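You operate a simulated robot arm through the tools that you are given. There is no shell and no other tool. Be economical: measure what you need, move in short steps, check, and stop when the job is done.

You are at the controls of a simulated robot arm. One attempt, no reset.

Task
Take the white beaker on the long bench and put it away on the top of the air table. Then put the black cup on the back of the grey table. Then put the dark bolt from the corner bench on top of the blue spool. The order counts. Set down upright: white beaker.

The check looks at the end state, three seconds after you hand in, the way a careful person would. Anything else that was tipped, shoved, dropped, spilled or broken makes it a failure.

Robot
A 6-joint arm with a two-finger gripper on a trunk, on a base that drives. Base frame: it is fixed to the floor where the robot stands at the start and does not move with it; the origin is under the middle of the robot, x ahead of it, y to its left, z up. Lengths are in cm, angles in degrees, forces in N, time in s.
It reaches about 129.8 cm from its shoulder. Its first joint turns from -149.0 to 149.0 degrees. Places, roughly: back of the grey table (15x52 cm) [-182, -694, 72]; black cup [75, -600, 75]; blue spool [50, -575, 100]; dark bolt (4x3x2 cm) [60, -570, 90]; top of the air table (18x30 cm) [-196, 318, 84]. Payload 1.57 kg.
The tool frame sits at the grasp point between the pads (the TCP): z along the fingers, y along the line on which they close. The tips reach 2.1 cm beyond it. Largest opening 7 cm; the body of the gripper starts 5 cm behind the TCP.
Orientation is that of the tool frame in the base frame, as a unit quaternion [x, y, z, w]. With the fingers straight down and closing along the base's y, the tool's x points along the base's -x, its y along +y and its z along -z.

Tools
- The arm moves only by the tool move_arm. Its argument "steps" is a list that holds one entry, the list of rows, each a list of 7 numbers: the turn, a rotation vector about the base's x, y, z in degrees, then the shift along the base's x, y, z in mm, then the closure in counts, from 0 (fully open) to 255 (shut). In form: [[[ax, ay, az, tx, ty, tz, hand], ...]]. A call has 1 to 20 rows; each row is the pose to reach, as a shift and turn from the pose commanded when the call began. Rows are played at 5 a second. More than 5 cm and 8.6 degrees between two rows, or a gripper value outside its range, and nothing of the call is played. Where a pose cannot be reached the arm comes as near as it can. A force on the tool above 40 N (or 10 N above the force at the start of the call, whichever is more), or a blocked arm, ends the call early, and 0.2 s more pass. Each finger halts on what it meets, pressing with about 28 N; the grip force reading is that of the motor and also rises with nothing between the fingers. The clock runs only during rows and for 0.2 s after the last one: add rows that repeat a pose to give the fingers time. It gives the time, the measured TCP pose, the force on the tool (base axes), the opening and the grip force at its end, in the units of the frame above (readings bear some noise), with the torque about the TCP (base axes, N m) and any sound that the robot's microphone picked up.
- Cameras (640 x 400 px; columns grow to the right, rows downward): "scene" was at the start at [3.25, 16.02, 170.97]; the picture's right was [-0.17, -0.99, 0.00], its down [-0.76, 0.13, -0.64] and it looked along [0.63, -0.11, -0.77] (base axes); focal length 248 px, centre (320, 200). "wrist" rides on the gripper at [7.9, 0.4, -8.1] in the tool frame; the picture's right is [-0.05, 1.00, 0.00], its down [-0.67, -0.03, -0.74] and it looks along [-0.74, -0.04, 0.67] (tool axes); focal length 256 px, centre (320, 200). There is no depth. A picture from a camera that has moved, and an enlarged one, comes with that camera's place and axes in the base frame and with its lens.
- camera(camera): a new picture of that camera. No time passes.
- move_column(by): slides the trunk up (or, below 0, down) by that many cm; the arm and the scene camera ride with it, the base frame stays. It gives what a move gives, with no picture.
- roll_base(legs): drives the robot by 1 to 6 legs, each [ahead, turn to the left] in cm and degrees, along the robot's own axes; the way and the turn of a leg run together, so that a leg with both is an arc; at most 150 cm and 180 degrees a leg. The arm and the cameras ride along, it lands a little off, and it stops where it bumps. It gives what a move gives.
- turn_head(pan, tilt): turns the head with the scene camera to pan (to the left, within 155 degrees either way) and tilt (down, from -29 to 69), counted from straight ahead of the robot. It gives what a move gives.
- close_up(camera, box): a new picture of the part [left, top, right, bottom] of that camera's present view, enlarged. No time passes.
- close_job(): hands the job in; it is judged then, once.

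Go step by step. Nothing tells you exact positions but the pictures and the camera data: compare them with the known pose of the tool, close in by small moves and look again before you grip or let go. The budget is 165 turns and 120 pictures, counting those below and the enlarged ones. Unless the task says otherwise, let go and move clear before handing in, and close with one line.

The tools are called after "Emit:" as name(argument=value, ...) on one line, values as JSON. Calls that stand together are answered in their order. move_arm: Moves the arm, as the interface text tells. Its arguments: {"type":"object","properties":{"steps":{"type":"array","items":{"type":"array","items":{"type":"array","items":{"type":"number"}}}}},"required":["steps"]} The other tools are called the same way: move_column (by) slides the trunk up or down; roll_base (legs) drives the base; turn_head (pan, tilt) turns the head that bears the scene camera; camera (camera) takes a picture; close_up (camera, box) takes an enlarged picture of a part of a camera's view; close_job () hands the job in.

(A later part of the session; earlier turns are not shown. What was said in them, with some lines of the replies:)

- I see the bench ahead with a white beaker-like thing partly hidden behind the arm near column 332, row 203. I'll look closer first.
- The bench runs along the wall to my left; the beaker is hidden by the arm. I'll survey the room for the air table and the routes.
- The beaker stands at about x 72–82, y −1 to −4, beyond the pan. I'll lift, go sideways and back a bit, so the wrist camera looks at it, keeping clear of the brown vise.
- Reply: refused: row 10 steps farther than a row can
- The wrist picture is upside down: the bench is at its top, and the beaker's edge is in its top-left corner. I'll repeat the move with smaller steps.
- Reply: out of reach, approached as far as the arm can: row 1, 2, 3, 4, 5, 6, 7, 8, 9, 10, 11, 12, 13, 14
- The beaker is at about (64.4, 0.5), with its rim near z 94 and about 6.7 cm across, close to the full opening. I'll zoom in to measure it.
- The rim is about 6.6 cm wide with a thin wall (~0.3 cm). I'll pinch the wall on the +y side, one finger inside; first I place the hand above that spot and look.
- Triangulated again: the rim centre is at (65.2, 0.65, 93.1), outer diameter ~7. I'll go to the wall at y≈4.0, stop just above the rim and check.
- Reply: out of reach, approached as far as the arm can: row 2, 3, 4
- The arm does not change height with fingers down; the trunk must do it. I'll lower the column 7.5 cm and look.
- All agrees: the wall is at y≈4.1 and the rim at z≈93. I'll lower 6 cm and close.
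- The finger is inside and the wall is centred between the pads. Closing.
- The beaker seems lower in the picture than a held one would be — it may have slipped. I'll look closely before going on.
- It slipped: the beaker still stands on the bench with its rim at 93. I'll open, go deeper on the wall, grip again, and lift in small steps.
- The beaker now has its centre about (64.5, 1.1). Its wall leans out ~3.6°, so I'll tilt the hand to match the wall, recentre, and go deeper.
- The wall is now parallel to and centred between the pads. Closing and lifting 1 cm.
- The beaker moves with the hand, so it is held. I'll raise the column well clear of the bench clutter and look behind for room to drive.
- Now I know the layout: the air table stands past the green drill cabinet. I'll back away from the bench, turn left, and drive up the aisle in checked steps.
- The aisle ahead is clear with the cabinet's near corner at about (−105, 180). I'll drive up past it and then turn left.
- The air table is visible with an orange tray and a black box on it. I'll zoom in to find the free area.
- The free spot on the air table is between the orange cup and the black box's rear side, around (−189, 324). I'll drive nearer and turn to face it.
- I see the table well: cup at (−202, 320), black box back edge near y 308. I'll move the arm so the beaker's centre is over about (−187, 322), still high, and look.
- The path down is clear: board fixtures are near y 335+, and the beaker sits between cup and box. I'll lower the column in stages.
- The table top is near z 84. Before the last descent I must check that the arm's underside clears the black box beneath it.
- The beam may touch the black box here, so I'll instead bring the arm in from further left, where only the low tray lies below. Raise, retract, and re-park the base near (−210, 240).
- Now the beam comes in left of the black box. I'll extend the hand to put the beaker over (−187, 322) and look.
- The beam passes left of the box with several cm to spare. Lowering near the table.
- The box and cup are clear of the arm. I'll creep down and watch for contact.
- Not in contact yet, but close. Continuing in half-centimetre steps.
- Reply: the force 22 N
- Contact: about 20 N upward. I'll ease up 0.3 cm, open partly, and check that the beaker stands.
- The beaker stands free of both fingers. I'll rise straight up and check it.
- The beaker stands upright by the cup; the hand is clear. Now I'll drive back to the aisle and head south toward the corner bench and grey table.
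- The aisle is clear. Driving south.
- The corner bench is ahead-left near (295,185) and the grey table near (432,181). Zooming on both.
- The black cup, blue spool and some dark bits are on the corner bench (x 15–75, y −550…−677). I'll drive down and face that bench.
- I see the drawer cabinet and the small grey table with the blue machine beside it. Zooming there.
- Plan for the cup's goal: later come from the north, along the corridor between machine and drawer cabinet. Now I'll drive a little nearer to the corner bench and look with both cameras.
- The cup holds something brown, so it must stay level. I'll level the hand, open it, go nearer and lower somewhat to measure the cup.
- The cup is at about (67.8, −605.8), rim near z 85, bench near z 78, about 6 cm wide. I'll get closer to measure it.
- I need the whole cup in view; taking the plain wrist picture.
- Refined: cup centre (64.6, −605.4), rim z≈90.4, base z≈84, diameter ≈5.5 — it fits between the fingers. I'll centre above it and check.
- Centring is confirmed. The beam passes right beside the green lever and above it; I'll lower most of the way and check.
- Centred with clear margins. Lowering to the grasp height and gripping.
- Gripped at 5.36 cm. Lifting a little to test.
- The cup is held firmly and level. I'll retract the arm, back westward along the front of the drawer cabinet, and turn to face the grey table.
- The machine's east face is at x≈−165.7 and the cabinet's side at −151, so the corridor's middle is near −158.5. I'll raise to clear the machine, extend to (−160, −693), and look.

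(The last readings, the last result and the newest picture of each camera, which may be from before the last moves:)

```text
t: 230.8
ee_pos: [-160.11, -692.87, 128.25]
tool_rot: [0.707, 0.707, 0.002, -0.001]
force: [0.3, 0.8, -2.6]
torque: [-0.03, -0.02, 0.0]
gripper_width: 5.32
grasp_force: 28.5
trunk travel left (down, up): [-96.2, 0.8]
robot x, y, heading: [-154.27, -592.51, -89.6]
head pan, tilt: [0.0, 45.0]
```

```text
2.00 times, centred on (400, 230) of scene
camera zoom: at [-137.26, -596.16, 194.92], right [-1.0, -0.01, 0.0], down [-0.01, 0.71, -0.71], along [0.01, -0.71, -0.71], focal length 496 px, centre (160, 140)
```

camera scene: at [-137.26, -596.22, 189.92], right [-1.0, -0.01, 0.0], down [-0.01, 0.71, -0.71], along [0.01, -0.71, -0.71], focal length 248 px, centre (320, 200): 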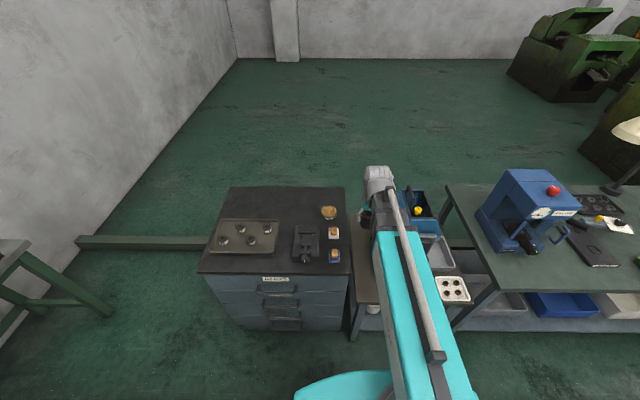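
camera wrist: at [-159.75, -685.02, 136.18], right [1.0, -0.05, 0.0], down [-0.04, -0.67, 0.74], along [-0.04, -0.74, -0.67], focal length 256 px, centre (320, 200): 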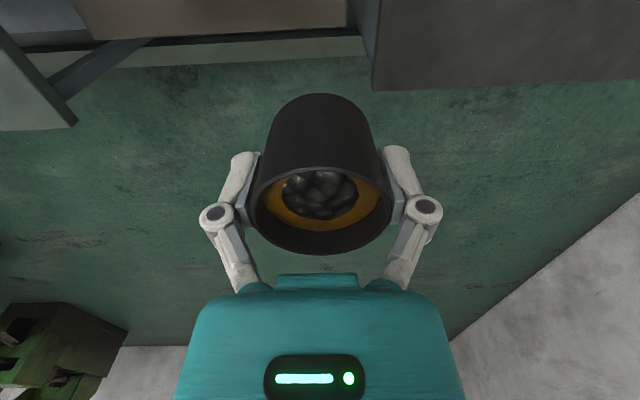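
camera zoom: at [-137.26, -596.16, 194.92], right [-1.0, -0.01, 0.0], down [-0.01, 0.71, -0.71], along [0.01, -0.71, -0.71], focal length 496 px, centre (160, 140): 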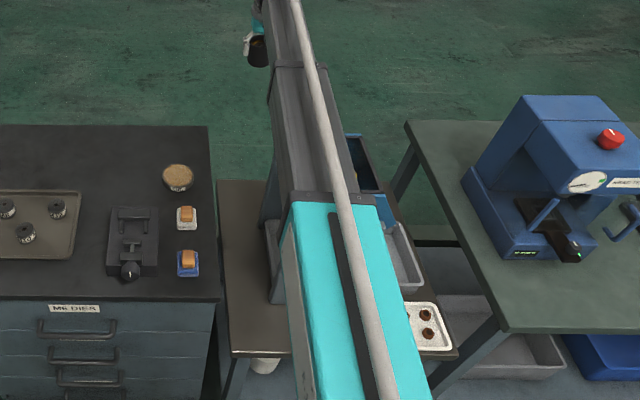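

The cup is over the clear back strip (table back edge y≈−701, east edge x≈−155). The beam should fit the corridor with ~2.5 cm each side; lowering in stages.

Emit:
move_column(by=-20)

Emit:
close_up(camera="scene", box=[300, 100, 500, 300])

```text
t: 233.0
ee_pos: [-160.11, -692.92, 108.17]
tool_rot: [0.707, 0.707, 0.002, -0.001]
force: [0.5, 0.6, -3.3]
torque: [0.03, -0.01, 0.02]
gripper_width: 5.35
grasp_force: 28.1
trunk travel left (down, up): [-76.2, 20.8]
robot x, y, heading: [-154.81, -592.51, -89.5]
head pan, tilt: [0.0, 45.0]
```

```text
2.00 times, centred on (400, 200) of scene
camera zoom: at [-137.28, -596.26, 174.92], right [-1.0, -0.01, 0.0], down [-0.01, 0.71, -0.71], along [0.01, -0.71, -0.71], focal length 496 px, centre (160, 200)
```

zoom: 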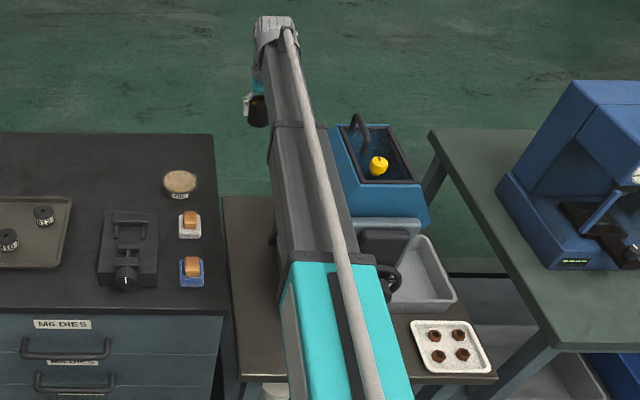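

Still clear. Going down further and looking again.

Emit:
move_column(by=-12)

Emit:
close_up(camera="scene", box=[300, 80, 500, 280])

```text
t: 234.5
ee_pos: [-160.16, -693.08, 96.0]
tool_rot: [0.707, 0.707, 0.001, -0.001]
force: [-0.1, -0.4, -2.7]
torque: [0.02, -0.03, 0.01]
gripper_width: 5.34
grasp_force: 27.8
trunk travel left (down, up): [-64.2, 32.8]
robot x, y, heading: [-154.48, -592.79, -89.4]
head pan, tilt: [0.0, 45.0]
```

```text
2.00 times, centred on (400, 180) of scene
camera zoom: at [-137.27, -596.25, 162.92], right [-1.0, -0.01, 0.0], down [-0.01, 0.71, -0.71], along [0.01, -0.71, -0.71], focal length 496 px, centre (160, 240)
```

zoom: 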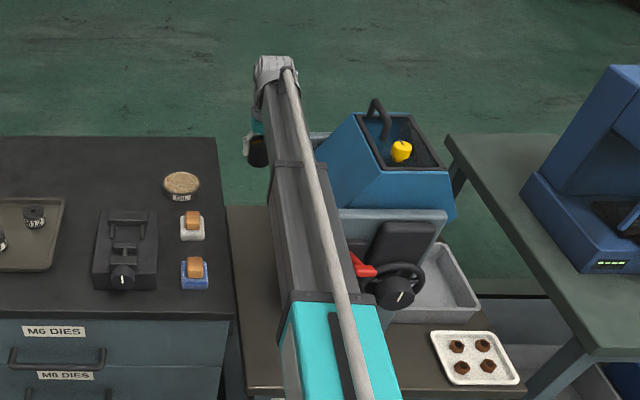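

The beam passes just east of the machine's side with about 3 cm left. Continuing down.

Emit:
move_column(by=-10)

Emit:
close_up(camera="scene", box=[320, 60, 480, 220])

Emit:
camera(camera="wrist")

```text
t: 235.8
ee_pos: [-160.18, -693.01, 86.0]
tool_rot: [0.707, 0.707, 0.002, 0.0]
force: [1.2, 0.7, -2.6]
torque: [-0.02, 0.01, -0.02]
gripper_width: 5.35
grasp_force: 27.8
trunk travel left (down, up): [-54.2, 42.8]
robot x, y, heading: [-154.84, -592.63, -89.5]
head pan, tilt: [0.0, 45.0]
```

```text
2.50 times, centred on (400, 140) of scene
camera zoom: at [-137.27, -596.25, 152.92], right [-1.0, -0.01, 0.0], down [-0.01, 0.71, -0.71], along [0.01, -0.71, -0.71], focal length 620 px, centre (120, 350)
```

zoom: 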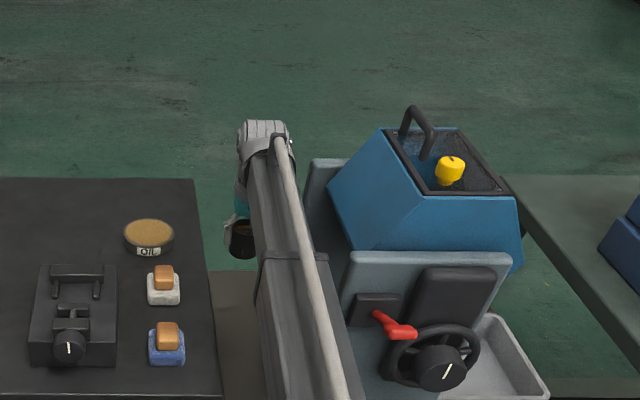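

```text
41 pictures are left
camera wrist: at [-159.75, -685.07, 94.13], right [1.0, -0.05, 0.0], down [-0.04, -0.67, 0.74], along [-0.04, -0.74, -0.67], focal length 256 px, centre (320, 200)
```

wrist: 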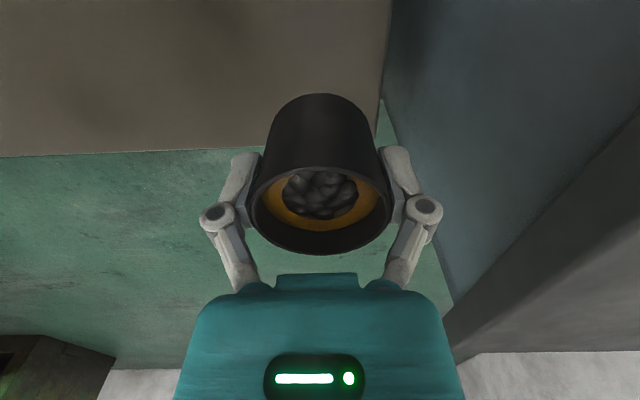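

The side view shows clearance on both sides and free table under the cup. Lowering nearly to contact.

Emit:
move_column(by=-8.5)

Emit:
move_column(by=-0.5)

Emit:
move_column(by=-0.3)

Emit:
camera(camera="wrist")

```text
t: 237.0
ee_pos: [-160.16, -693.02, 77.5]
tool_rot: [0.707, 0.707, 0.002, 0.0]
force: [0.0, 0.8, -3.5]
torque: [-0.03, 0.03, 0.0]
gripper_width: 5.37
grasp_force: 28.1
trunk travel left (down, up): [-45.7, 51.3]
robot x, y, heading: [-154.53, -592.74, -89.4]
head pan, tilt: [0.0, 45.0]
```

```text
t: 237.6
ee_pos: [-160.18, -693.07, 77.08]
tool_rot: [0.707, 0.707, 0.002, -0.001]
force: [-0.3, 0.0, -3.1]
torque: [0.0, 0.03, 0.0]
gripper_width: 5.35
grasp_force: 27.6
trunk travel left (down, up): [-45.2, 51.8]
robot x, y, heading: [-154.53, -592.88, -89.4]
head pan, tilt: [0.0, 45.0]
```

```text
t: 238.1
ee_pos: [-160.21, -692.96, 76.71]
tool_rot: [0.707, 0.707, 0.002, -0.001]
force: [0.5, -0.2, -3.1]
torque: [0.01, -0.01, 0.02]
gripper_width: 5.34
grasp_force: 27.7
trunk travel left (down, up): [-44.9, 52.1]
robot x, y, heading: [-154.71, -592.29, -89.5]
head pan, tilt: [0.0, 45.0]
```

```text
40 pictures are left
camera wrist: at [-159.74, -685.08, 84.82], right [1.0, -0.05, 0.0], down [-0.04, -0.67, 0.74], along [-0.04, -0.74, -0.67], focal length 256 px, centre (320, 200)
```

wrist: 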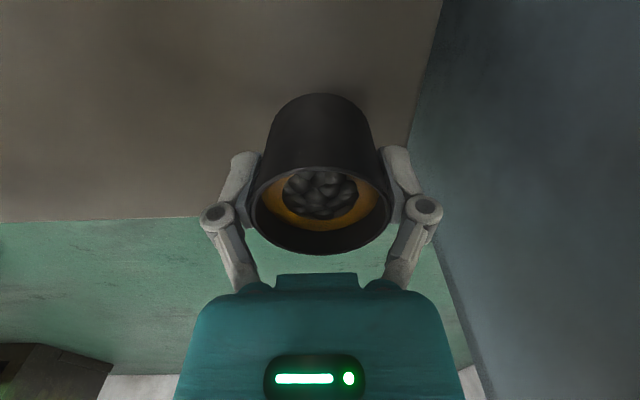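

Weight is still carried, so no contact yet. Continuing in 0.3 cm steps.

Emit:
move_column(by=-0.3)

Emit:
move_column(by=-0.3)

Emit:
move_column(by=-0.2)

```text
t: 238.6
ee_pos: [-160.11, -692.95, 76.46]
tool_rot: [0.707, 0.707, 0.002, -0.001]
force: [-0.3, 0.4, -3.4]
torque: [-0.03, 0.0, 0.01]
gripper_width: 5.35
grasp_force: 28.4
trunk travel left (down, up): [-44.6, 52.4]
robot x, y, heading: [-154.76, -592.27, -89.3]
head pan, tilt: [0.0, 45.0]
```

```text
t: 239.1
ee_pos: [-160.28, -693.0, 76.24]
tool_rot: [0.707, 0.707, 0.002, 0.0]
force: [0.1, -0.8, -3.4]
torque: [0.04, 0.04, -0.01]
gripper_width: 5.37
grasp_force: 27.8
trunk travel left (down, up): [-44.3, 52.7]
robot x, y, heading: [-154.4, -592.77, -89.7]
head pan, tilt: [0.0, 45.0]
```

```text
t: 239.7
ee_pos: [-160.0, -693.0, 75.89]
tool_rot: [0.707, 0.707, 0.002, -0.001]
force: [0.9, 0.5, -3.4]
torque: [0.02, -0.04, 0.01]
gripper_width: 5.32
grasp_force: 27.6
trunk travel left (down, up): [-44.1, 52.9]
robot x, y, heading: [-154.55, -593.01, -89.6]
head pan, tilt: [0.0, 45.0]
```

Still no contact; a few more small steps.

Emit:
move_column(by=-0.3)

Emit:
move_column(by=-0.3)

Emit:
camera(camera="wrist")

```text
t: 240.2
ee_pos: [-160.15, -693.06, 75.57]
tool_rot: [0.707, 0.707, 0.001, -0.001]
force: [-1.1, -0.5, -2.2]
torque: [0.0, -0.01, 0.03]
gripper_width: 5.38
grasp_force: 27.9
trunk travel left (down, up): [-43.8, 53.2]
robot x, y, heading: [-154.63, -592.59, -89.4]
head pan, tilt: [0.0, 45.0]
```

```text
t: 240.7
ee_pos: [-160.06, -692.88, 75.54]
tool_rot: [0.706, 0.708, 0.001, 0.001]
force: [-1.3, -3.8, 13.8]
torque: [-0.17, 0.05, 0.12]
gripper_width: 5.36
grasp_force: 27.8
trunk travel left (down, up): [-43.5, 53.5]
robot x, y, heading: [-154.58, -592.23, -89.4]
head pan, tilt: [0.0, 45.0]
```

```text
39 pictures are left
camera wrist: at [-159.76, -685.0, 83.57], right [1.0, -0.05, 0.0], down [-0.04, -0.67, 0.74], along [-0.04, -0.74, -0.67], focal length 256 px, centre (320, 200)
```

wrist: 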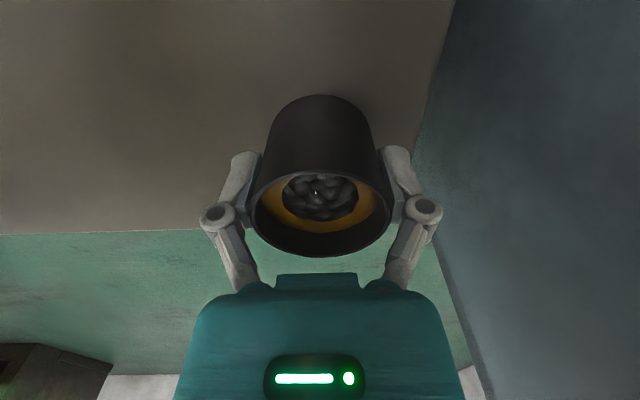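

Contact felt (≈17 N). Easing 0.1 cm and opening gently.

Emit:
move_column(by=0.15)

Emit:
move_arm(steps=[[[0, 0, 0, 0, 0, 0, 70], [0, 0, 0, 0, 0, 0, 50], [0, 0, 0, 0, 0, 0, 30], [0, 0, 0, 0, 0, 0, 10], [0, 0, 0, 0, 0, 0, 5], [0, 0, 0, 0, 0, 0, 5]]])

Emit:
camera(camera="wrist")

```text
t: 241.2
ee_pos: [-160.11, -692.9, 75.64]
tool_rot: [0.708, 0.706, 0.002, 0.0]
force: [-1.8, 0.6, 0.8]
torque: [-0.13, 0.05, 0.0]
gripper_width: 5.36
grasp_force: 28.0
trunk travel left (down, up): [-43.7, 53.3]
robot x, y, heading: [-154.53, -592.38, -89.8]
head pan, tilt: [0.0, 45.0]
```

```text
t: 242.6
ee_pos: [-160.19, -693.13, 75.58]
tool_rot: [0.707, 0.707, 0.002, -0.001]
force: [-0.3, 0.8, -0.9]
torque: [0.02, 0.0, -0.02]
gripper_width: 6.84
grasp_force: 0.0
trunk travel left (down, up): [-43.7, 53.3]
robot x, y, heading: [-154.86, -592.56, -89.5]
head pan, tilt: [0.0, 45.0]
```

```text
38 pictures are left
camera wrist: at [-159.75, -685.06, 83.6], right [1.0, -0.05, 0.0], down [-0.04, -0.67, 0.74], along [-0.04, -0.74, -0.67], focal length 256 px, centre (320, 200)
```

wrist: 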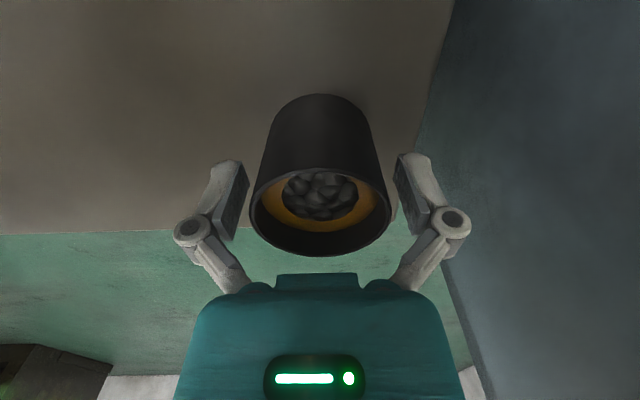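

Released and standing. I'll rise straight up out of the corridor, check, then retract.

Emit:
move_column(by=10)

Emit:
camera(camera="wrist")

Emit:
move_column(by=43)

Emit:
move_arm(steps=[[[0, 0, 0, 6, 43, 0, 5], [0, 0, 0, 12, 86, 0, 5], [0, 0, 0, 18, 129, 0, 5], [0, 0, 0, 24, 172, 0, 5], [0, 0, 0, 30, 215, 0, 5], [0, 0, 0, 36, 258, 0, 5], [0, 0, 0, 44, 301, 0, 5], [0, 0, 0, 52, 344, 0, 5], [0, 0, 0, 59, 388, 0, 5]]])

Emit:
camera(camera="scene")

```text
t: 243.9
ee_pos: [-160.1, -692.86, 85.5]
tool_rot: [0.707, 0.707, 0.003, 0.0]
force: [0.0, -0.7, 0.5]
torque: [-0.02, 0.04, 0.01]
gripper_width: 6.86
grasp_force: 0.0
trunk travel left (down, up): [-53.7, 43.3]
robot x, y, heading: [-154.48, -592.54, -89.8]
head pan, tilt: [0.0, 45.0]
```

```text
37 pictures are left
camera wrist: at [-159.74, -685.07, 93.59], right [1.0, -0.05, 0.0], down [-0.04, -0.67, 0.74], along [-0.04, -0.74, -0.67], focal length 256 px, centre (320, 200)
```

wrist: 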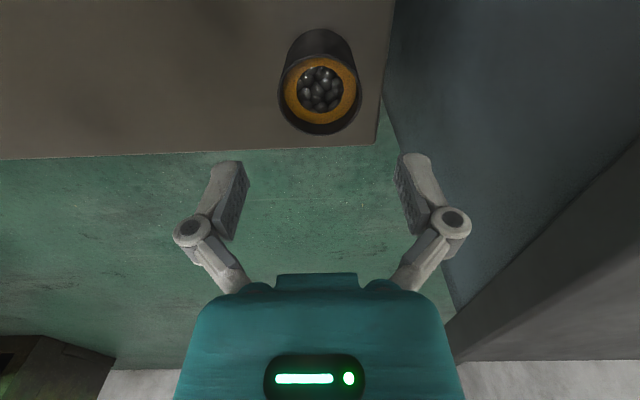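

```text
refused: 43 is not a number from -40 to 40
```

```text
t: 245.7
ee_pos: [-155.51, -659.7, 85.52]
tool_rot: [0.708, 0.706, -0.002, -0.002]
force: [-13.7, 8.1, -2.3]
torque: [-0.15, -0.26, 0.36]
gripper_width: 5.83
grasp_force: 0.2
trunk travel left (down, up): [-53.7, 43.3]
robot x, y, heading: [-154.31, -592.53, -89.5]
head pan, tilt: [0.0, 45.0]
stopped in row 8: the force on the tool passed its limit at 43 N (the readings are from after the stop); the commanded pose is now the measured one
```

```text
36 pictures are left
camera scene: at [-137.45, -596.15, 152.38], right [-1.0, -0.01, 0.0], down [0.0, 0.71, -0.71], along [0.01, -0.71, -0.71], focal length 248 px, centre (320, 200)
```

scene: 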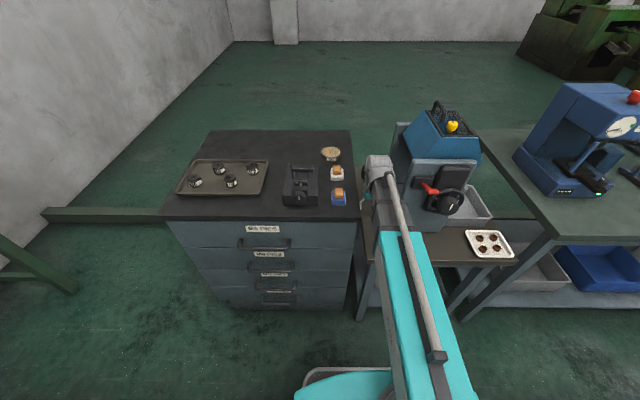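

The big lift was refused, so the arm retracted low and a finger met the cabinet's side. I'll move the hand west off the cabinet and then raise.

Emit:
move_arm(steps=[[[0, 0, 0, -10, 0, 0, 60], [0, 0, 0, -25, 0, 0, 60], [0, 0, 0, -25, 0, 0, 60]]])

Emit:
camera(camera="wrist")

```text
t: 246.5
ee_pos: [-157.84, -659.92, 85.45]
tool_rot: [0.708, 0.706, -0.002, -0.001]
force: [0.1, 0.4, 0.2]
torque: [0.0, 0.02, 0.01]
gripper_width: 5.34
grasp_force: 0.0
trunk travel left (down, up): [-53.7, 43.3]
robot x, y, heading: [-154.48, -592.55, -89.6]
head pan, tilt: [0.0, 45.0]
```

```text
35 pictures are left
camera wrist: at [-157.38, -651.94, 93.58], right [1.0, -0.06, 0.0], down [-0.03, -0.67, 0.75], along [-0.05, -0.74, -0.67], focal length 256 px, centre (320, 200)
```

wrist: 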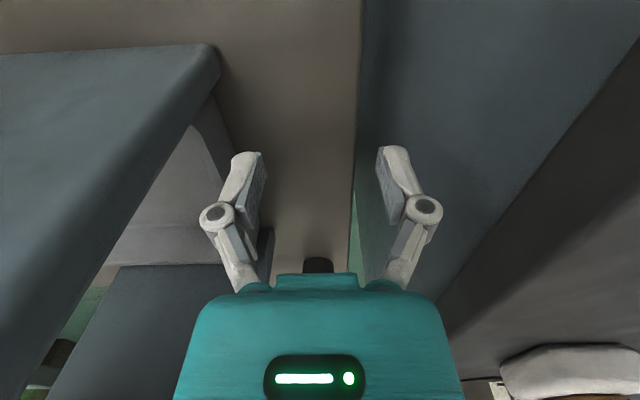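

Free of contact; the cup still stands at the back. Raising now.

Emit:
move_column(by=38)

Emit:
camera(camera="scene")

```text
t: 250.2
ee_pos: [-157.78, -659.87, 123.45]
tool_rot: [0.708, 0.706, -0.002, -0.001]
force: [0.0, 0.0, 0.3]
torque: [-0.03, 0.0, 0.04]
gripper_width: 5.36
grasp_force: 0.0
trunk travel left (down, up): [-91.7, 5.3]
robot x, y, heading: [-154.24, -592.22, -89.6]
head pan, tilt: [0.0, 45.0]
```

```text
34 pictures are left
camera scene: at [-137.27, -596.21, 190.36], right [-1.0, -0.01, 0.0], down [-0.01, 0.71, -0.71], along [0.01, -0.71, -0.71], focal length 248 px, centre (320, 200)
```

scene: 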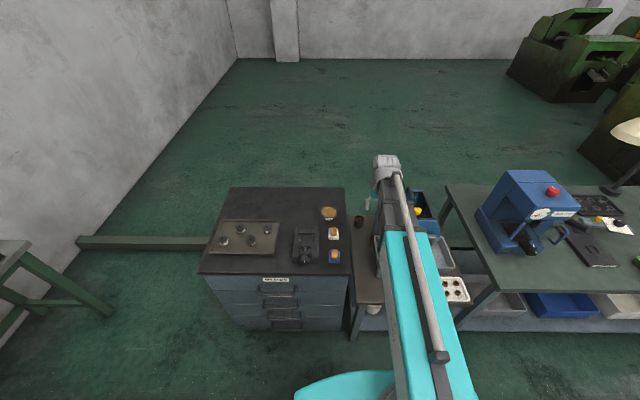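

Everything still stands as before, and the black cup is in place at the back of the grey table. Next, the bolt: driving back to the corner bench opposite the spool.

Emit:
roll_base(legs=[[0, 98], [132, 0], [0, -8.5]])

Emit:
turn_head(pan=0, tilt=45)

Emit:
camera(camera="scene")

Emit:
camera(camera="wrist")

```text
t: 265.4
ee_pos: [43.75, -577.53, 123.6]
tool_rot: [0.009, 1.0, -0.002, 0.0]
force: [-0.6, 0.0, -0.2]
torque: [0.0, 0.03, 0.0]
gripper_width: 5.33
grasp_force: 0.1
trunk travel left (down, up): [-91.7, 5.3]
robot x, y, heading: [-23.5, -573.22, -0.6]
head pan, tilt: [0.0, 45.0]
```

```text
t: 265.9
ee_pos: [43.64, -577.61, 123.54]
tool_rot: [0.01, 1.0, -0.003, 0.001]
force: [-0.9, 0.1, -0.4]
torque: [-0.01, 0.03, 0.02]
gripper_width: 5.32
grasp_force: 0.0
trunk travel left (down, up): [-91.7, 5.3]
robot x, y, heading: [-23.33, -573.2, -0.4]
head pan, tilt: [0.0, 45.0]
```

```text
33 pictures are left
camera scene: at [-19.59, -556.27, 190.37], right [-0.01, -1.0, 0.0], down [-0.71, 0.01, -0.71], along [0.71, -0.01, -0.71], focal length 248 px, centre (320, 200)
```

scene: 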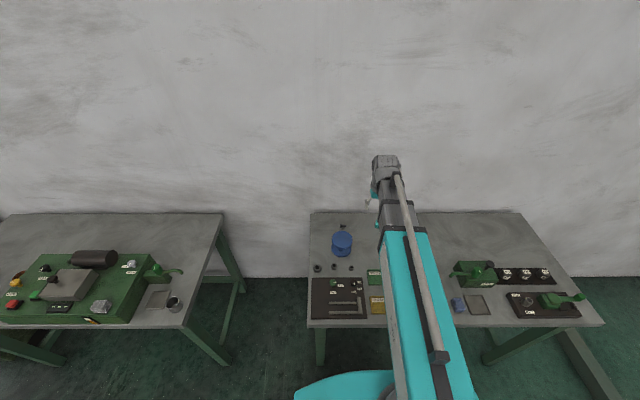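

```text
32 pictures are left
camera wrist: at [35.73, -576.93, 131.59], right [0.07, 1.0, -0.01], down [0.66, -0.04, 0.75], along [0.74, -0.06, -0.67], focal length 256 px, centre (320, 200)
```

wrist: 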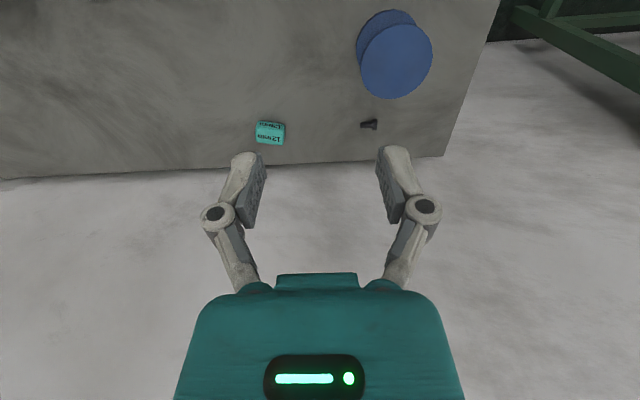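

The bolt is at about (64.7, −569.5), lying along y; the spool's top disc is at about (50, −568), ~10 cm wide. I'll yaw the hand 90° so the fingers close along x, standing off south of the bolt.

Emit:
move_arm(steps=[[[0, 0, 8.2, 19, -4, 0, 30], [0, 0, 16.4, 38, -8, 0, 30], [0, 0, 24.6, 57, -12, 0, 30], [0, 0, 32.8, 76, -16, 0, 30], [0, 0, 41, 95, -20, 0, 30], [0, 0, 49.2, 114, -24, 0, 30], [0, 0, 57.4, 133, -28, 0, 30], [0, 0, 65.6, 152, -32, 0, 30], [0, 0, 73.8, 171, -36, 0, 30], [0, 0, 82, 190, -40, 0, 30], [0, 0, 90.5, 210, -44, 0, 30], [0, 0, 90.5, 210, -44, 0, 30]]])

Emit:
move_column(by=-22)

Emit:
camera(camera="wrist")

```text
t: 268.6
ee_pos: [64.62, -581.96, 123.68]
tool_rot: [-0.704, 0.71, -0.001, 0.003]
force: [0.0, -0.1, -0.6]
torque: [-0.01, -0.02, -0.02]
gripper_width: 6.18
grasp_force: 0.1
trunk travel left (down, up): [-91.7, 5.3]
robot x, y, heading: [-23.37, -573.06, -0.5]
head pan, tilt: [0.0, 45.0]
```

```text
t: 270.9
ee_pos: [64.76, -581.99, 101.65]
tool_rot: [-0.704, 0.71, -0.002, 0.002]
force: [-0.8, -0.2, -0.3]
torque: [-0.01, 0.01, 0.0]
gripper_width: 6.17
grasp_force: 0.2
trunk travel left (down, up): [-69.7, 27.3]
robot x, y, heading: [-23.56, -572.85, -0.3]
head pan, tilt: [0.0, 45.0]
```

```text
31 pictures are left
camera wrist: at [64.12, -589.9, 109.58], right [-1.0, 0.06, 0.0], down [0.04, 0.66, 0.75], along [0.05, 0.74, -0.67], focal length 256 px, centre (320, 200)
```

wrist: 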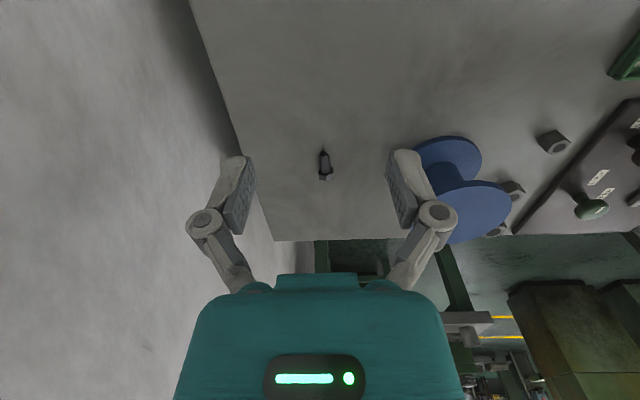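

The bolt lies along y in the middle of the view. Zooming for its shape and axis.

Emit:
close_up(camera="wrist", box=[280, 130, 376, 190])

```text
6.67 times, centred on (328, 160) of wrist
camera zoom: at [64.12, -589.9, 109.58], right [-1.0, 0.06, 0.0], down [0.04, 0.66, 0.75], along [0.05, 0.74, -0.67], focal length 1707 px, centre (267, 467)
```

zoom: 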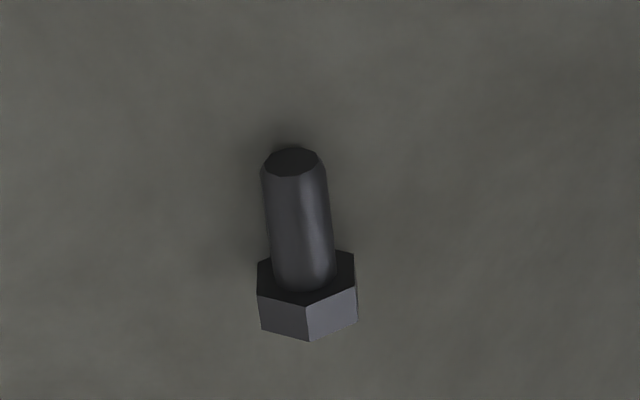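

Shank centre ≈ (65, −569.7), about 1.1 cm thick. Moving above it, then down with a check.

Emit:
move_arm(steps=[[[0, 0, 0, 1, 41, 0, 90], [0, 0, 0, 2, 82, 0, 90], [0, 0, 0, 3, 123, 0, 90], [0, 0, 0, 3, 123, 0, 90]]])

Emit:
move_column(by=-10)

Emit:
camera(camera="wrist")

Emit:
camera(camera="scene")

```text
t: 271.9
ee_pos: [64.94, -569.68, 101.47]
tool_rot: [-0.703, 0.711, -0.002, 0.002]
force: [0.0, -0.1, 0.3]
torque: [0.0, 0.01, -0.03]
gripper_width: 4.52
grasp_force: 0.1
trunk travel left (down, up): [-69.7, 27.3]
robot x, y, heading: [-23.39, -573.41, -0.3]
head pan, tilt: [0.0, 45.0]
```

```text
t: 273.2
ee_pos: [64.82, -569.66, 91.51]
tool_rot: [-0.703, 0.711, -0.002, 0.001]
force: [0.5, 1.0, -0.1]
torque: [0.03, -0.01, 0.01]
gripper_width: 4.55
grasp_force: 0.0
trunk travel left (down, up): [-59.7, 37.3]
robot x, y, heading: [-23.65, -573.21, -0.4]
head pan, tilt: [0.0, 45.0]
```

```text
29 pictures are left
camera wrist: at [64.36, -577.56, 99.58], right [-1.0, 0.06, 0.0], down [0.04, 0.66, 0.75], along [0.05, 0.74, -0.67], focal length 256 px, centre (320, 200)
```

wrist: 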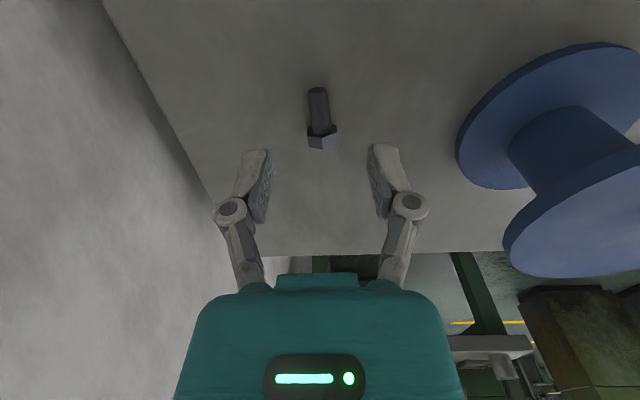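

```text
28 pictures are left
camera scene: at [-19.57, -556.27, 158.37], right [-0.01, -1.0, 0.0], down [-0.71, 0.01, -0.71], along [0.71, -0.01, -0.71], focal length 248 px, centre (320, 200)
```

scene: 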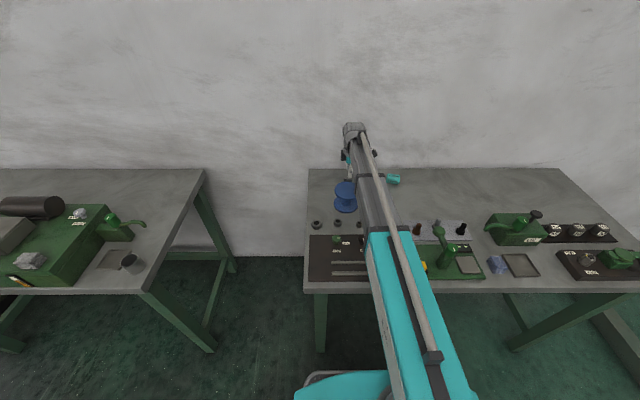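

Aligned over the shank. Lowering to the bench in small steps.

Emit:
move_column(by=-4.4)

Emit:
move_column(by=-0.6)

Emit:
close_up(camera="wrist", box=[220, 90, 420, 215])

```text
t: 274.1
ee_pos: [65.02, -569.64, 87.14]
tool_rot: [-0.704, 0.711, -0.001, 0.002]
force: [-0.4, -0.4, 0.5]
torque: [0.0, 0.0, -0.02]
gripper_width: 4.54
grasp_force: 0.1
trunk travel left (down, up): [-55.3, 41.7]
robot x, y, heading: [-23.74, -573.36, -0.5]
head pan, tilt: [0.0, 45.0]
```

```text
t: 274.6
ee_pos: [64.87, -569.64, 86.58]
tool_rot: [-0.704, 0.71, -0.001, 0.003]
force: [-0.9, 0.5, 14.9]
torque: [0.0, 0.15, 0.03]
gripper_width: 4.82
grasp_force: 5.6
trunk travel left (down, up): [-54.7, 42.3]
robot x, y, heading: [-23.51, -572.69, -0.6]
head pan, tilt: [0.0, 45.0]
```

```text
3.20 times, centred on (320, 152) of wrist
camera zoom: at [64.26, -577.56, 94.68], right [-1.0, 0.06, 0.0], down [0.04, 0.66, 0.75], along [0.05, 0.74, -0.67], focal length 819 px, centre (320, 352)
```

zoom: 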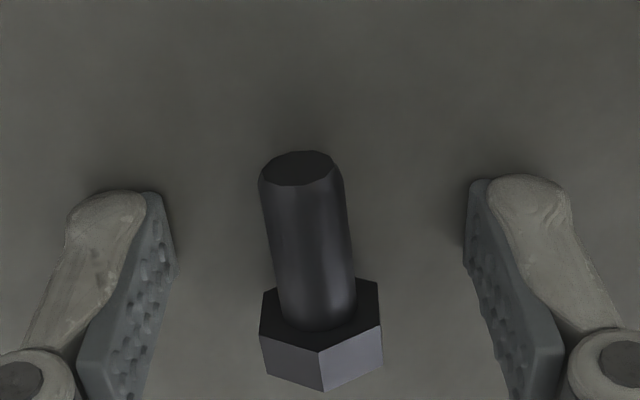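

The tips touch the bench at TCP 86.6. I'll rise 0.3 cm and close on the shank.

Emit:
move_column(by=0.3)

Emit:
move_arm(steps=[[[0, 0, 0, 0, 0, 0, 130], [0, 0, 0, 0, 0, 0, 170], [0, 0, 0, 0, 0, 0, 200], [0, 0, 0, 0, 0, 0, 255], [0, 0, 0, 0, 0, 0, 255], [0, 0, 0, 0, 0, 0, 255]]])

Emit:
move_column(by=2)

Emit:
camera(camera="wrist")

```text
t: 275.1
ee_pos: [64.94, -569.77, 86.77]
tool_rot: [-0.703, 0.711, -0.002, 0.003]
force: [0.2, -0.6, -0.1]
torque: [-0.01, -0.01, -0.04]
gripper_width: 4.53
grasp_force: 0.1
trunk travel left (down, up): [-55.0, 42.0]
robot x, y, heading: [-23.67, -573.3, -0.6]
head pan, tilt: [0.0, 45.0]
```

```text
t: 276.6
ee_pos: [64.69, -569.6, 87.05]
tool_rot: [-0.703, 0.711, -0.002, 0.003]
force: [-11.2, -0.7, 19.3]
torque: [0.01, 0.47, 0.0]
gripper_width: 0.94
grasp_force: 27.9
trunk travel left (down, up): [-55.0, 42.0]
robot x, y, heading: [-23.32, -573.04, -0.4]
head pan, tilt: [0.0, 45.0]
```

```text
t: 277.2
ee_pos: [64.95, -569.61, 88.82]
tool_rot: [-0.704, 0.71, -0.002, 0.002]
force: [-0.2, -0.2, -0.1]
torque: [-0.02, 0.0, -0.01]
gripper_width: 0.94
grasp_force: 28.1
trunk travel left (down, up): [-57.0, 40.0]
robot x, y, heading: [-23.49, -573.4, -0.7]
head pan, tilt: [0.0, 45.0]
```

```text
26 pictures are left
camera wrist: at [64.4, -577.56, 96.87], right [-1.0, 0.06, -0.01], down [0.04, 0.67, 0.75], along [0.05, 0.74, -0.67], focal length 256 px, centre (320, 200)
```

wrist: 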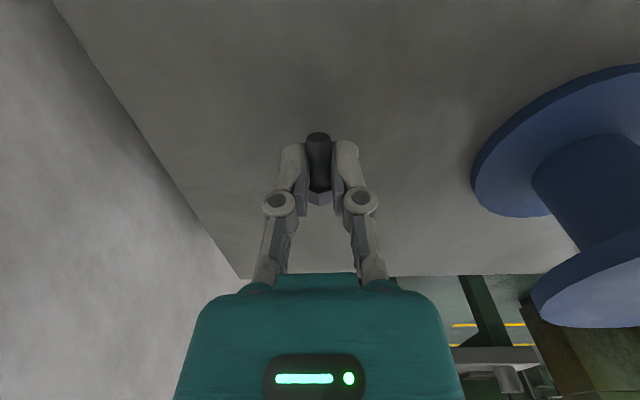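

The bolt is held. I'll lift it, then stand off south of the spool to measure the spool's top.

Emit:
move_column(by=17)

Emit:
move_arm(steps=[[[0, 0, 0, -40, -20, 0, 255], [0, 0, 0, -80, -40, 0, 255], [0, 0, 0, -120, -60, 0, 255], [0, 0, 0, -148, -80, 0, 255], [0, 0, 0, -148, -80, 0, 255]]])

Emit:
camera(camera="wrist")

```text
t: 279.1
ee_pos: [65.02, -569.66, 105.76]
tool_rot: [-0.704, 0.71, -0.001, 0.002]
force: [0.2, 0.1, 0.1]
torque: [0.0, 0.03, 0.0]
gripper_width: 0.97
grasp_force: 28.1
trunk travel left (down, up): [-74.0, 23.0]
robot x, y, heading: [-23.73, -573.45, -0.6]
head pan, tilt: [0.0, 45.0]
```

```text
t: 280.3
ee_pos: [50.08, -577.75, 105.83]
tool_rot: [-0.703, 0.712, -0.001, 0.003]
force: [0.7, 0.4, 0.2]
torque: [-0.02, 0.0, 0.03]
gripper_width: 0.99
grasp_force: 28.0
trunk travel left (down, up): [-74.0, 23.0]
robot x, y, heading: [-23.84, -572.95, -0.6]
head pan, tilt: [0.0, 45.0]
```

```text
25 pictures are left
camera wrist: at [49.49, -585.64, 113.87], right [-1.0, 0.06, 0.0], down [0.04, 0.66, 0.75], along [0.05, 0.74, -0.67], focal length 256 px, centre (320, 200)
```

wrist: 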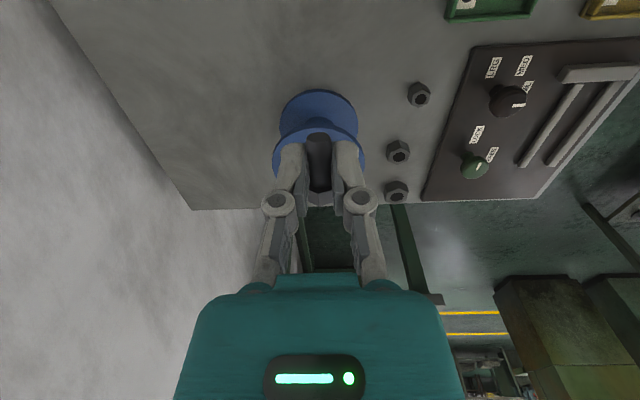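

The spool's top is centred near (50.7, −568.3), z≈92. Moving over it and lowering partway.

Emit:
move_arm(steps=[[[0, 0, 0, 2, 45, 0, 255], [0, 0, 0, 5, 89, 0, 255], [0, 0, 0, 5, 89, 0, 255]]])

Emit:
move_column(by=-7.5)

Emit:
camera(camera="wrist")

Emit:
close_up(camera="scene", box=[280, 100, 440, 260])

```text
t: 281.1
ee_pos: [50.56, -568.77, 105.87]
tool_rot: [-0.704, 0.71, -0.001, 0.003]
force: [-0.1, 0.7, 0.4]
torque: [-0.02, 0.01, 0.01]
gripper_width: 0.96
grasp_force: 28.4
trunk travel left (down, up): [-74.0, 23.0]
robot x, y, heading: [-23.77, -573.21, -0.2]
head pan, tilt: [0.0, 45.0]
```

```text
t: 282.3
ee_pos: [50.61, -568.93, 98.4]
tool_rot: [-0.703, 0.711, -0.001, 0.002]
force: [0.7, -0.2, 0.8]
torque: [-0.02, 0.0, 0.01]
gripper_width: 0.97
grasp_force: 28.1
trunk travel left (down, up): [-66.5, 30.5]
robot x, y, heading: [-23.45, -572.78, -0.3]
head pan, tilt: [0.0, 45.0]
```

```text
24 pictures are left
camera wrist: at [50.05, -576.75, 106.38], right [-1.0, 0.06, 0.0], down [0.04, 0.66, 0.75], along [0.05, 0.74, -0.67], focal length 256 px, centre (320, 200)
```

wrist: 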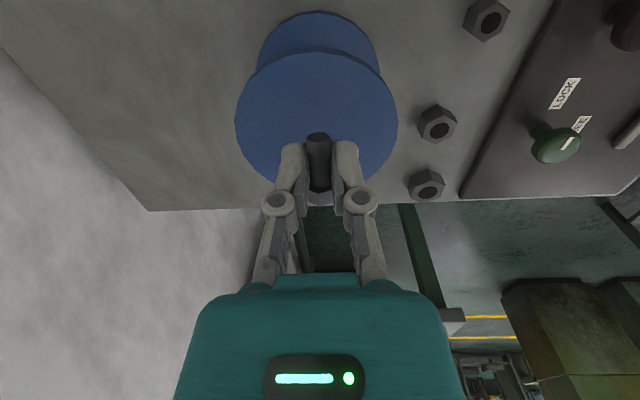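

```text
2.50 times, centred on (360, 180) of scene
camera zoom: at [-19.57, -556.27, 165.17], right [-0.01, -1.0, 0.0], down [-0.71, 0.01, -0.71], along [0.71, -0.01, -0.71], focal length 620 px, centre (220, 250)
```

zoom: 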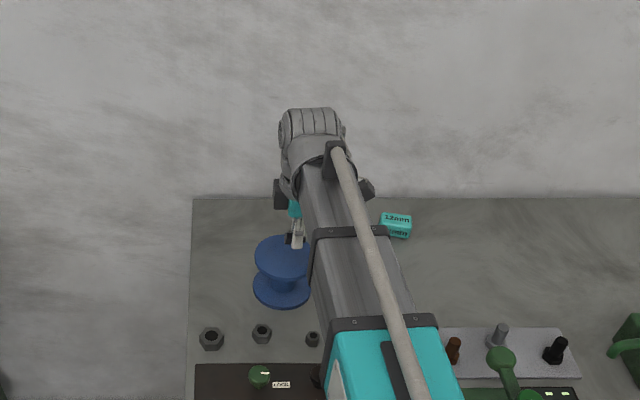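

Centred on the disc (centre ≈ (50.9, −568.5), top z≈92.3). Lowering gently to contact.

Emit:
move_column(by=-2.6)

Emit:
move_column(by=-0.4)

Emit:
move_column(by=-0.3)

Emit:
camera(camera="wrist")

```text
t: 283.0
ee_pos: [50.76, -568.81, 95.68]
tool_rot: [-0.703, 0.711, -0.001, 0.002]
force: [-0.2, 0.2, -0.5]
torque: [-0.01, -0.01, 0.01]
gripper_width: 0.96
grasp_force: 27.9
trunk travel left (down, up): [-63.9, 33.1]
robot x, y, heading: [-23.46, -573.48, -0.4]
head pan, tilt: [0.0, 45.0]
```

```text
t: 283.5
ee_pos: [50.54, -568.83, 95.34]
tool_rot: [-0.704, 0.71, 0.0, 0.002]
force: [0.6, 0.1, 0.1]
torque: [0.0, 0.05, -0.02]
gripper_width: 0.97
grasp_force: 28.3
trunk travel left (down, up): [-63.5, 33.5]
robot x, y, heading: [-23.5, -573.13, -0.5]
head pan, tilt: [0.0, 45.0]
```

```text
t: 284.0
ee_pos: [50.55, -568.77, 95.03]
tool_rot: [-0.704, 0.711, -0.001, 0.003]
force: [0.5, 1.3, 4.5]
torque: [-0.01, -0.01, 0.0]
gripper_width: 0.93
grasp_force: 28.1
trunk travel left (down, up): [-63.2, 33.8]
robot x, y, heading: [-23.25, -573.33, -0.4]
head pan, tilt: [0.0, 45.0]
```

```text
22 pictures are left
camera wrist: at [50.04, -576.75, 103.1], right [-1.0, 0.06, -0.01], down [0.04, 0.66, 0.75], along [0.05, 0.74, -0.67], focal length 256 px, centre (320, 200)
```

wrist: 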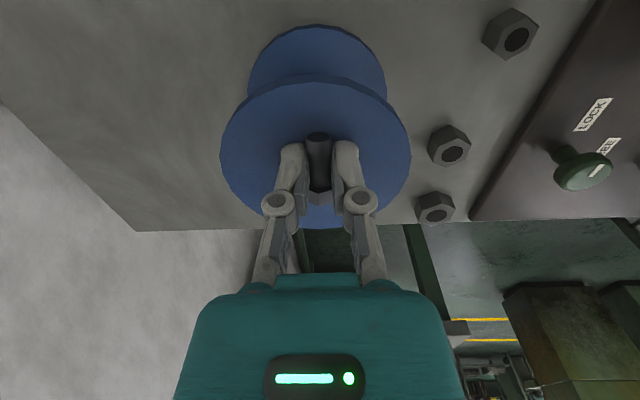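

Contact with about 5 N. Opening slowly.

Emit:
move_arm(steps=[[[0, 0, 0, 0, 0, 0, 222], [0, 0, 0, 0, 0, 0, 212], [0, 0, 0, 0, 0, 0, 200], [0, 0, 0, 0, 0, 0, 185], [0, 0, 0, 0, 0, 0, 165], [0, 0, 0, 0, 0, 0, 150], [0, 0, 0, 0, 0, 0, 150]]])

Emit:
close_up(camera="wrist", box=[210, 60, 430, 240])

```text
t: 285.6
ee_pos: [50.49, -568.78, 95.04]
tool_rot: [-0.703, 0.711, -0.001, 0.002]
force: [-0.2, -0.2, 0.8]
torque: [-0.01, -0.02, -0.01]
gripper_width: 2.88
grasp_force: 0.1
trunk travel left (down, up): [-63.2, 33.8]
robot x, y, heading: [-23.46, -573.1, -0.6]
head pan, tilt: [0.0, 45.0]
```

```text
2.22 times, centred on (320, 150) of wrist
camera zoom: at [50.06, -576.74, 103.07], right [-1.0, 0.06, 0.0], down [0.04, 0.67, 0.75], along [0.05, 0.74, -0.67], focal length 569 px, centre (320, 311)
```

zoom: 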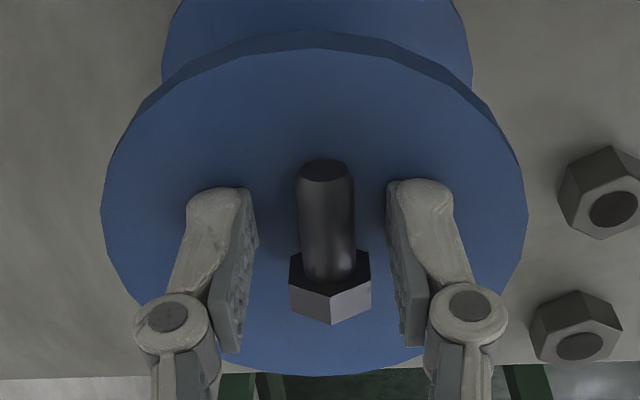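

The bolt lies free in the middle of the spool's top. I'll rise clear and confirm.

Emit:
move_column(by=10)

Emit:
close_up(camera="wrist", box=[200, 0, 440, 200])

Emit:
move_column(by=15)

Emit:
move_arm(steps=[[[0, 0, 0, -40, -20, 0, 150], [0, 0, 0, -80, -40, 0, 150], [0, 0, 0, -120, -60, 0, 150]]])

Emit:
close_up(camera="scene", box=[280, 140, 480, 300])

```text
t: 287.0
ee_pos: [50.59, -568.78, 105.07]
tool_rot: [-0.703, 0.711, 0.0, 0.002]
force: [-0.1, 0.4, -0.6]
torque: [-0.02, 0.02, -0.01]
gripper_width: 2.9
grasp_force: 0.0
trunk travel left (down, up): [-73.2, 23.8]
robot x, y, heading: [-23.6, -573.06, -0.7]
head pan, tilt: [0.0, 45.0]
```

```text
2.00 times, centred on (320, 100) of wrist
camera zoom: at [50.07, -576.74, 113.07], right [-1.0, 0.06, 0.0], down [0.04, 0.67, 0.75], along [0.05, 0.74, -0.67], focal length 512 px, centre (320, 400)
```

zoom: 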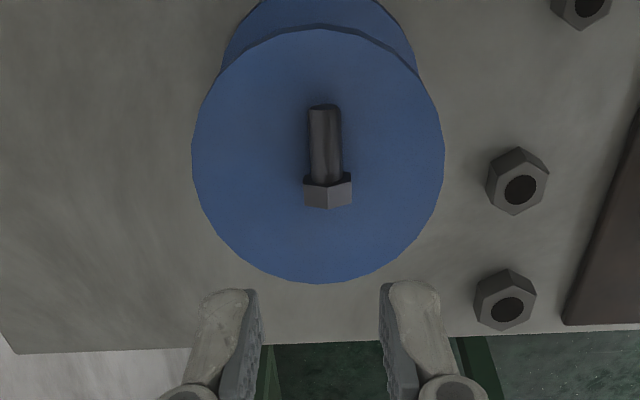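

```text
t: 288.7
ee_pos: [50.63, -568.9, 120.04]
tool_rot: [-0.703, 0.711, -0.001, 0.003]
force: [-0.2, 0.0, -0.8]
torque: [-0.01, -0.01, -0.04]
gripper_width: 2.89
grasp_force: 0.0
trunk travel left (down, up): [-88.2, 8.8]
robot x, y, heading: [-23.53, -573.56, -0.4]
head pan, tilt: [0.0, 45.0]
```

```text
t: 289.5
ee_pos: [38.53, -574.77, 120.11]
tool_rot: [-0.703, 0.711, -0.001, 0.002]
force: [-0.3, 0.5, -0.1]
torque: [0.03, -0.01, -0.01]
gripper_width: 2.88
grasp_force: 0.0
trunk travel left (down, up): [-88.2, 8.8]
robot x, y, heading: [-23.7, -572.95, -0.6]
head pan, tilt: [0.0, 45.0]
```

```text
2.50 times, centred on (380, 220) of scene
camera zoom: at [-19.67, -556.28, 186.87], right [-0.01, -1.0, 0.0], down [-0.71, 0.01, -0.71], along [0.71, -0.01, -0.71], focal length 620 px, centre (170, 150)
```

zoom: 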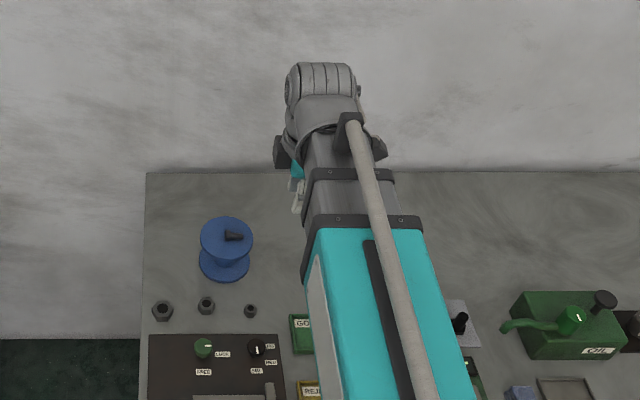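

The bolt rests on the blue spool's top, the cup and beaker stand where I set them, and the hand is clear. Handing in.

Emit:
close_job()

```text
The job is handed in.
```

The job is handed in. I set the white beaker upright on the air table, then the black cup on the back of the grey table, then the dark bolt on top of the blue spool. While backing away from the black cup, an open finger pressed against the side of the drawer cabinet and the arm stopped at 43 N. In the pictures afterwards nothing on the cabinet had moved and the cup still stood.
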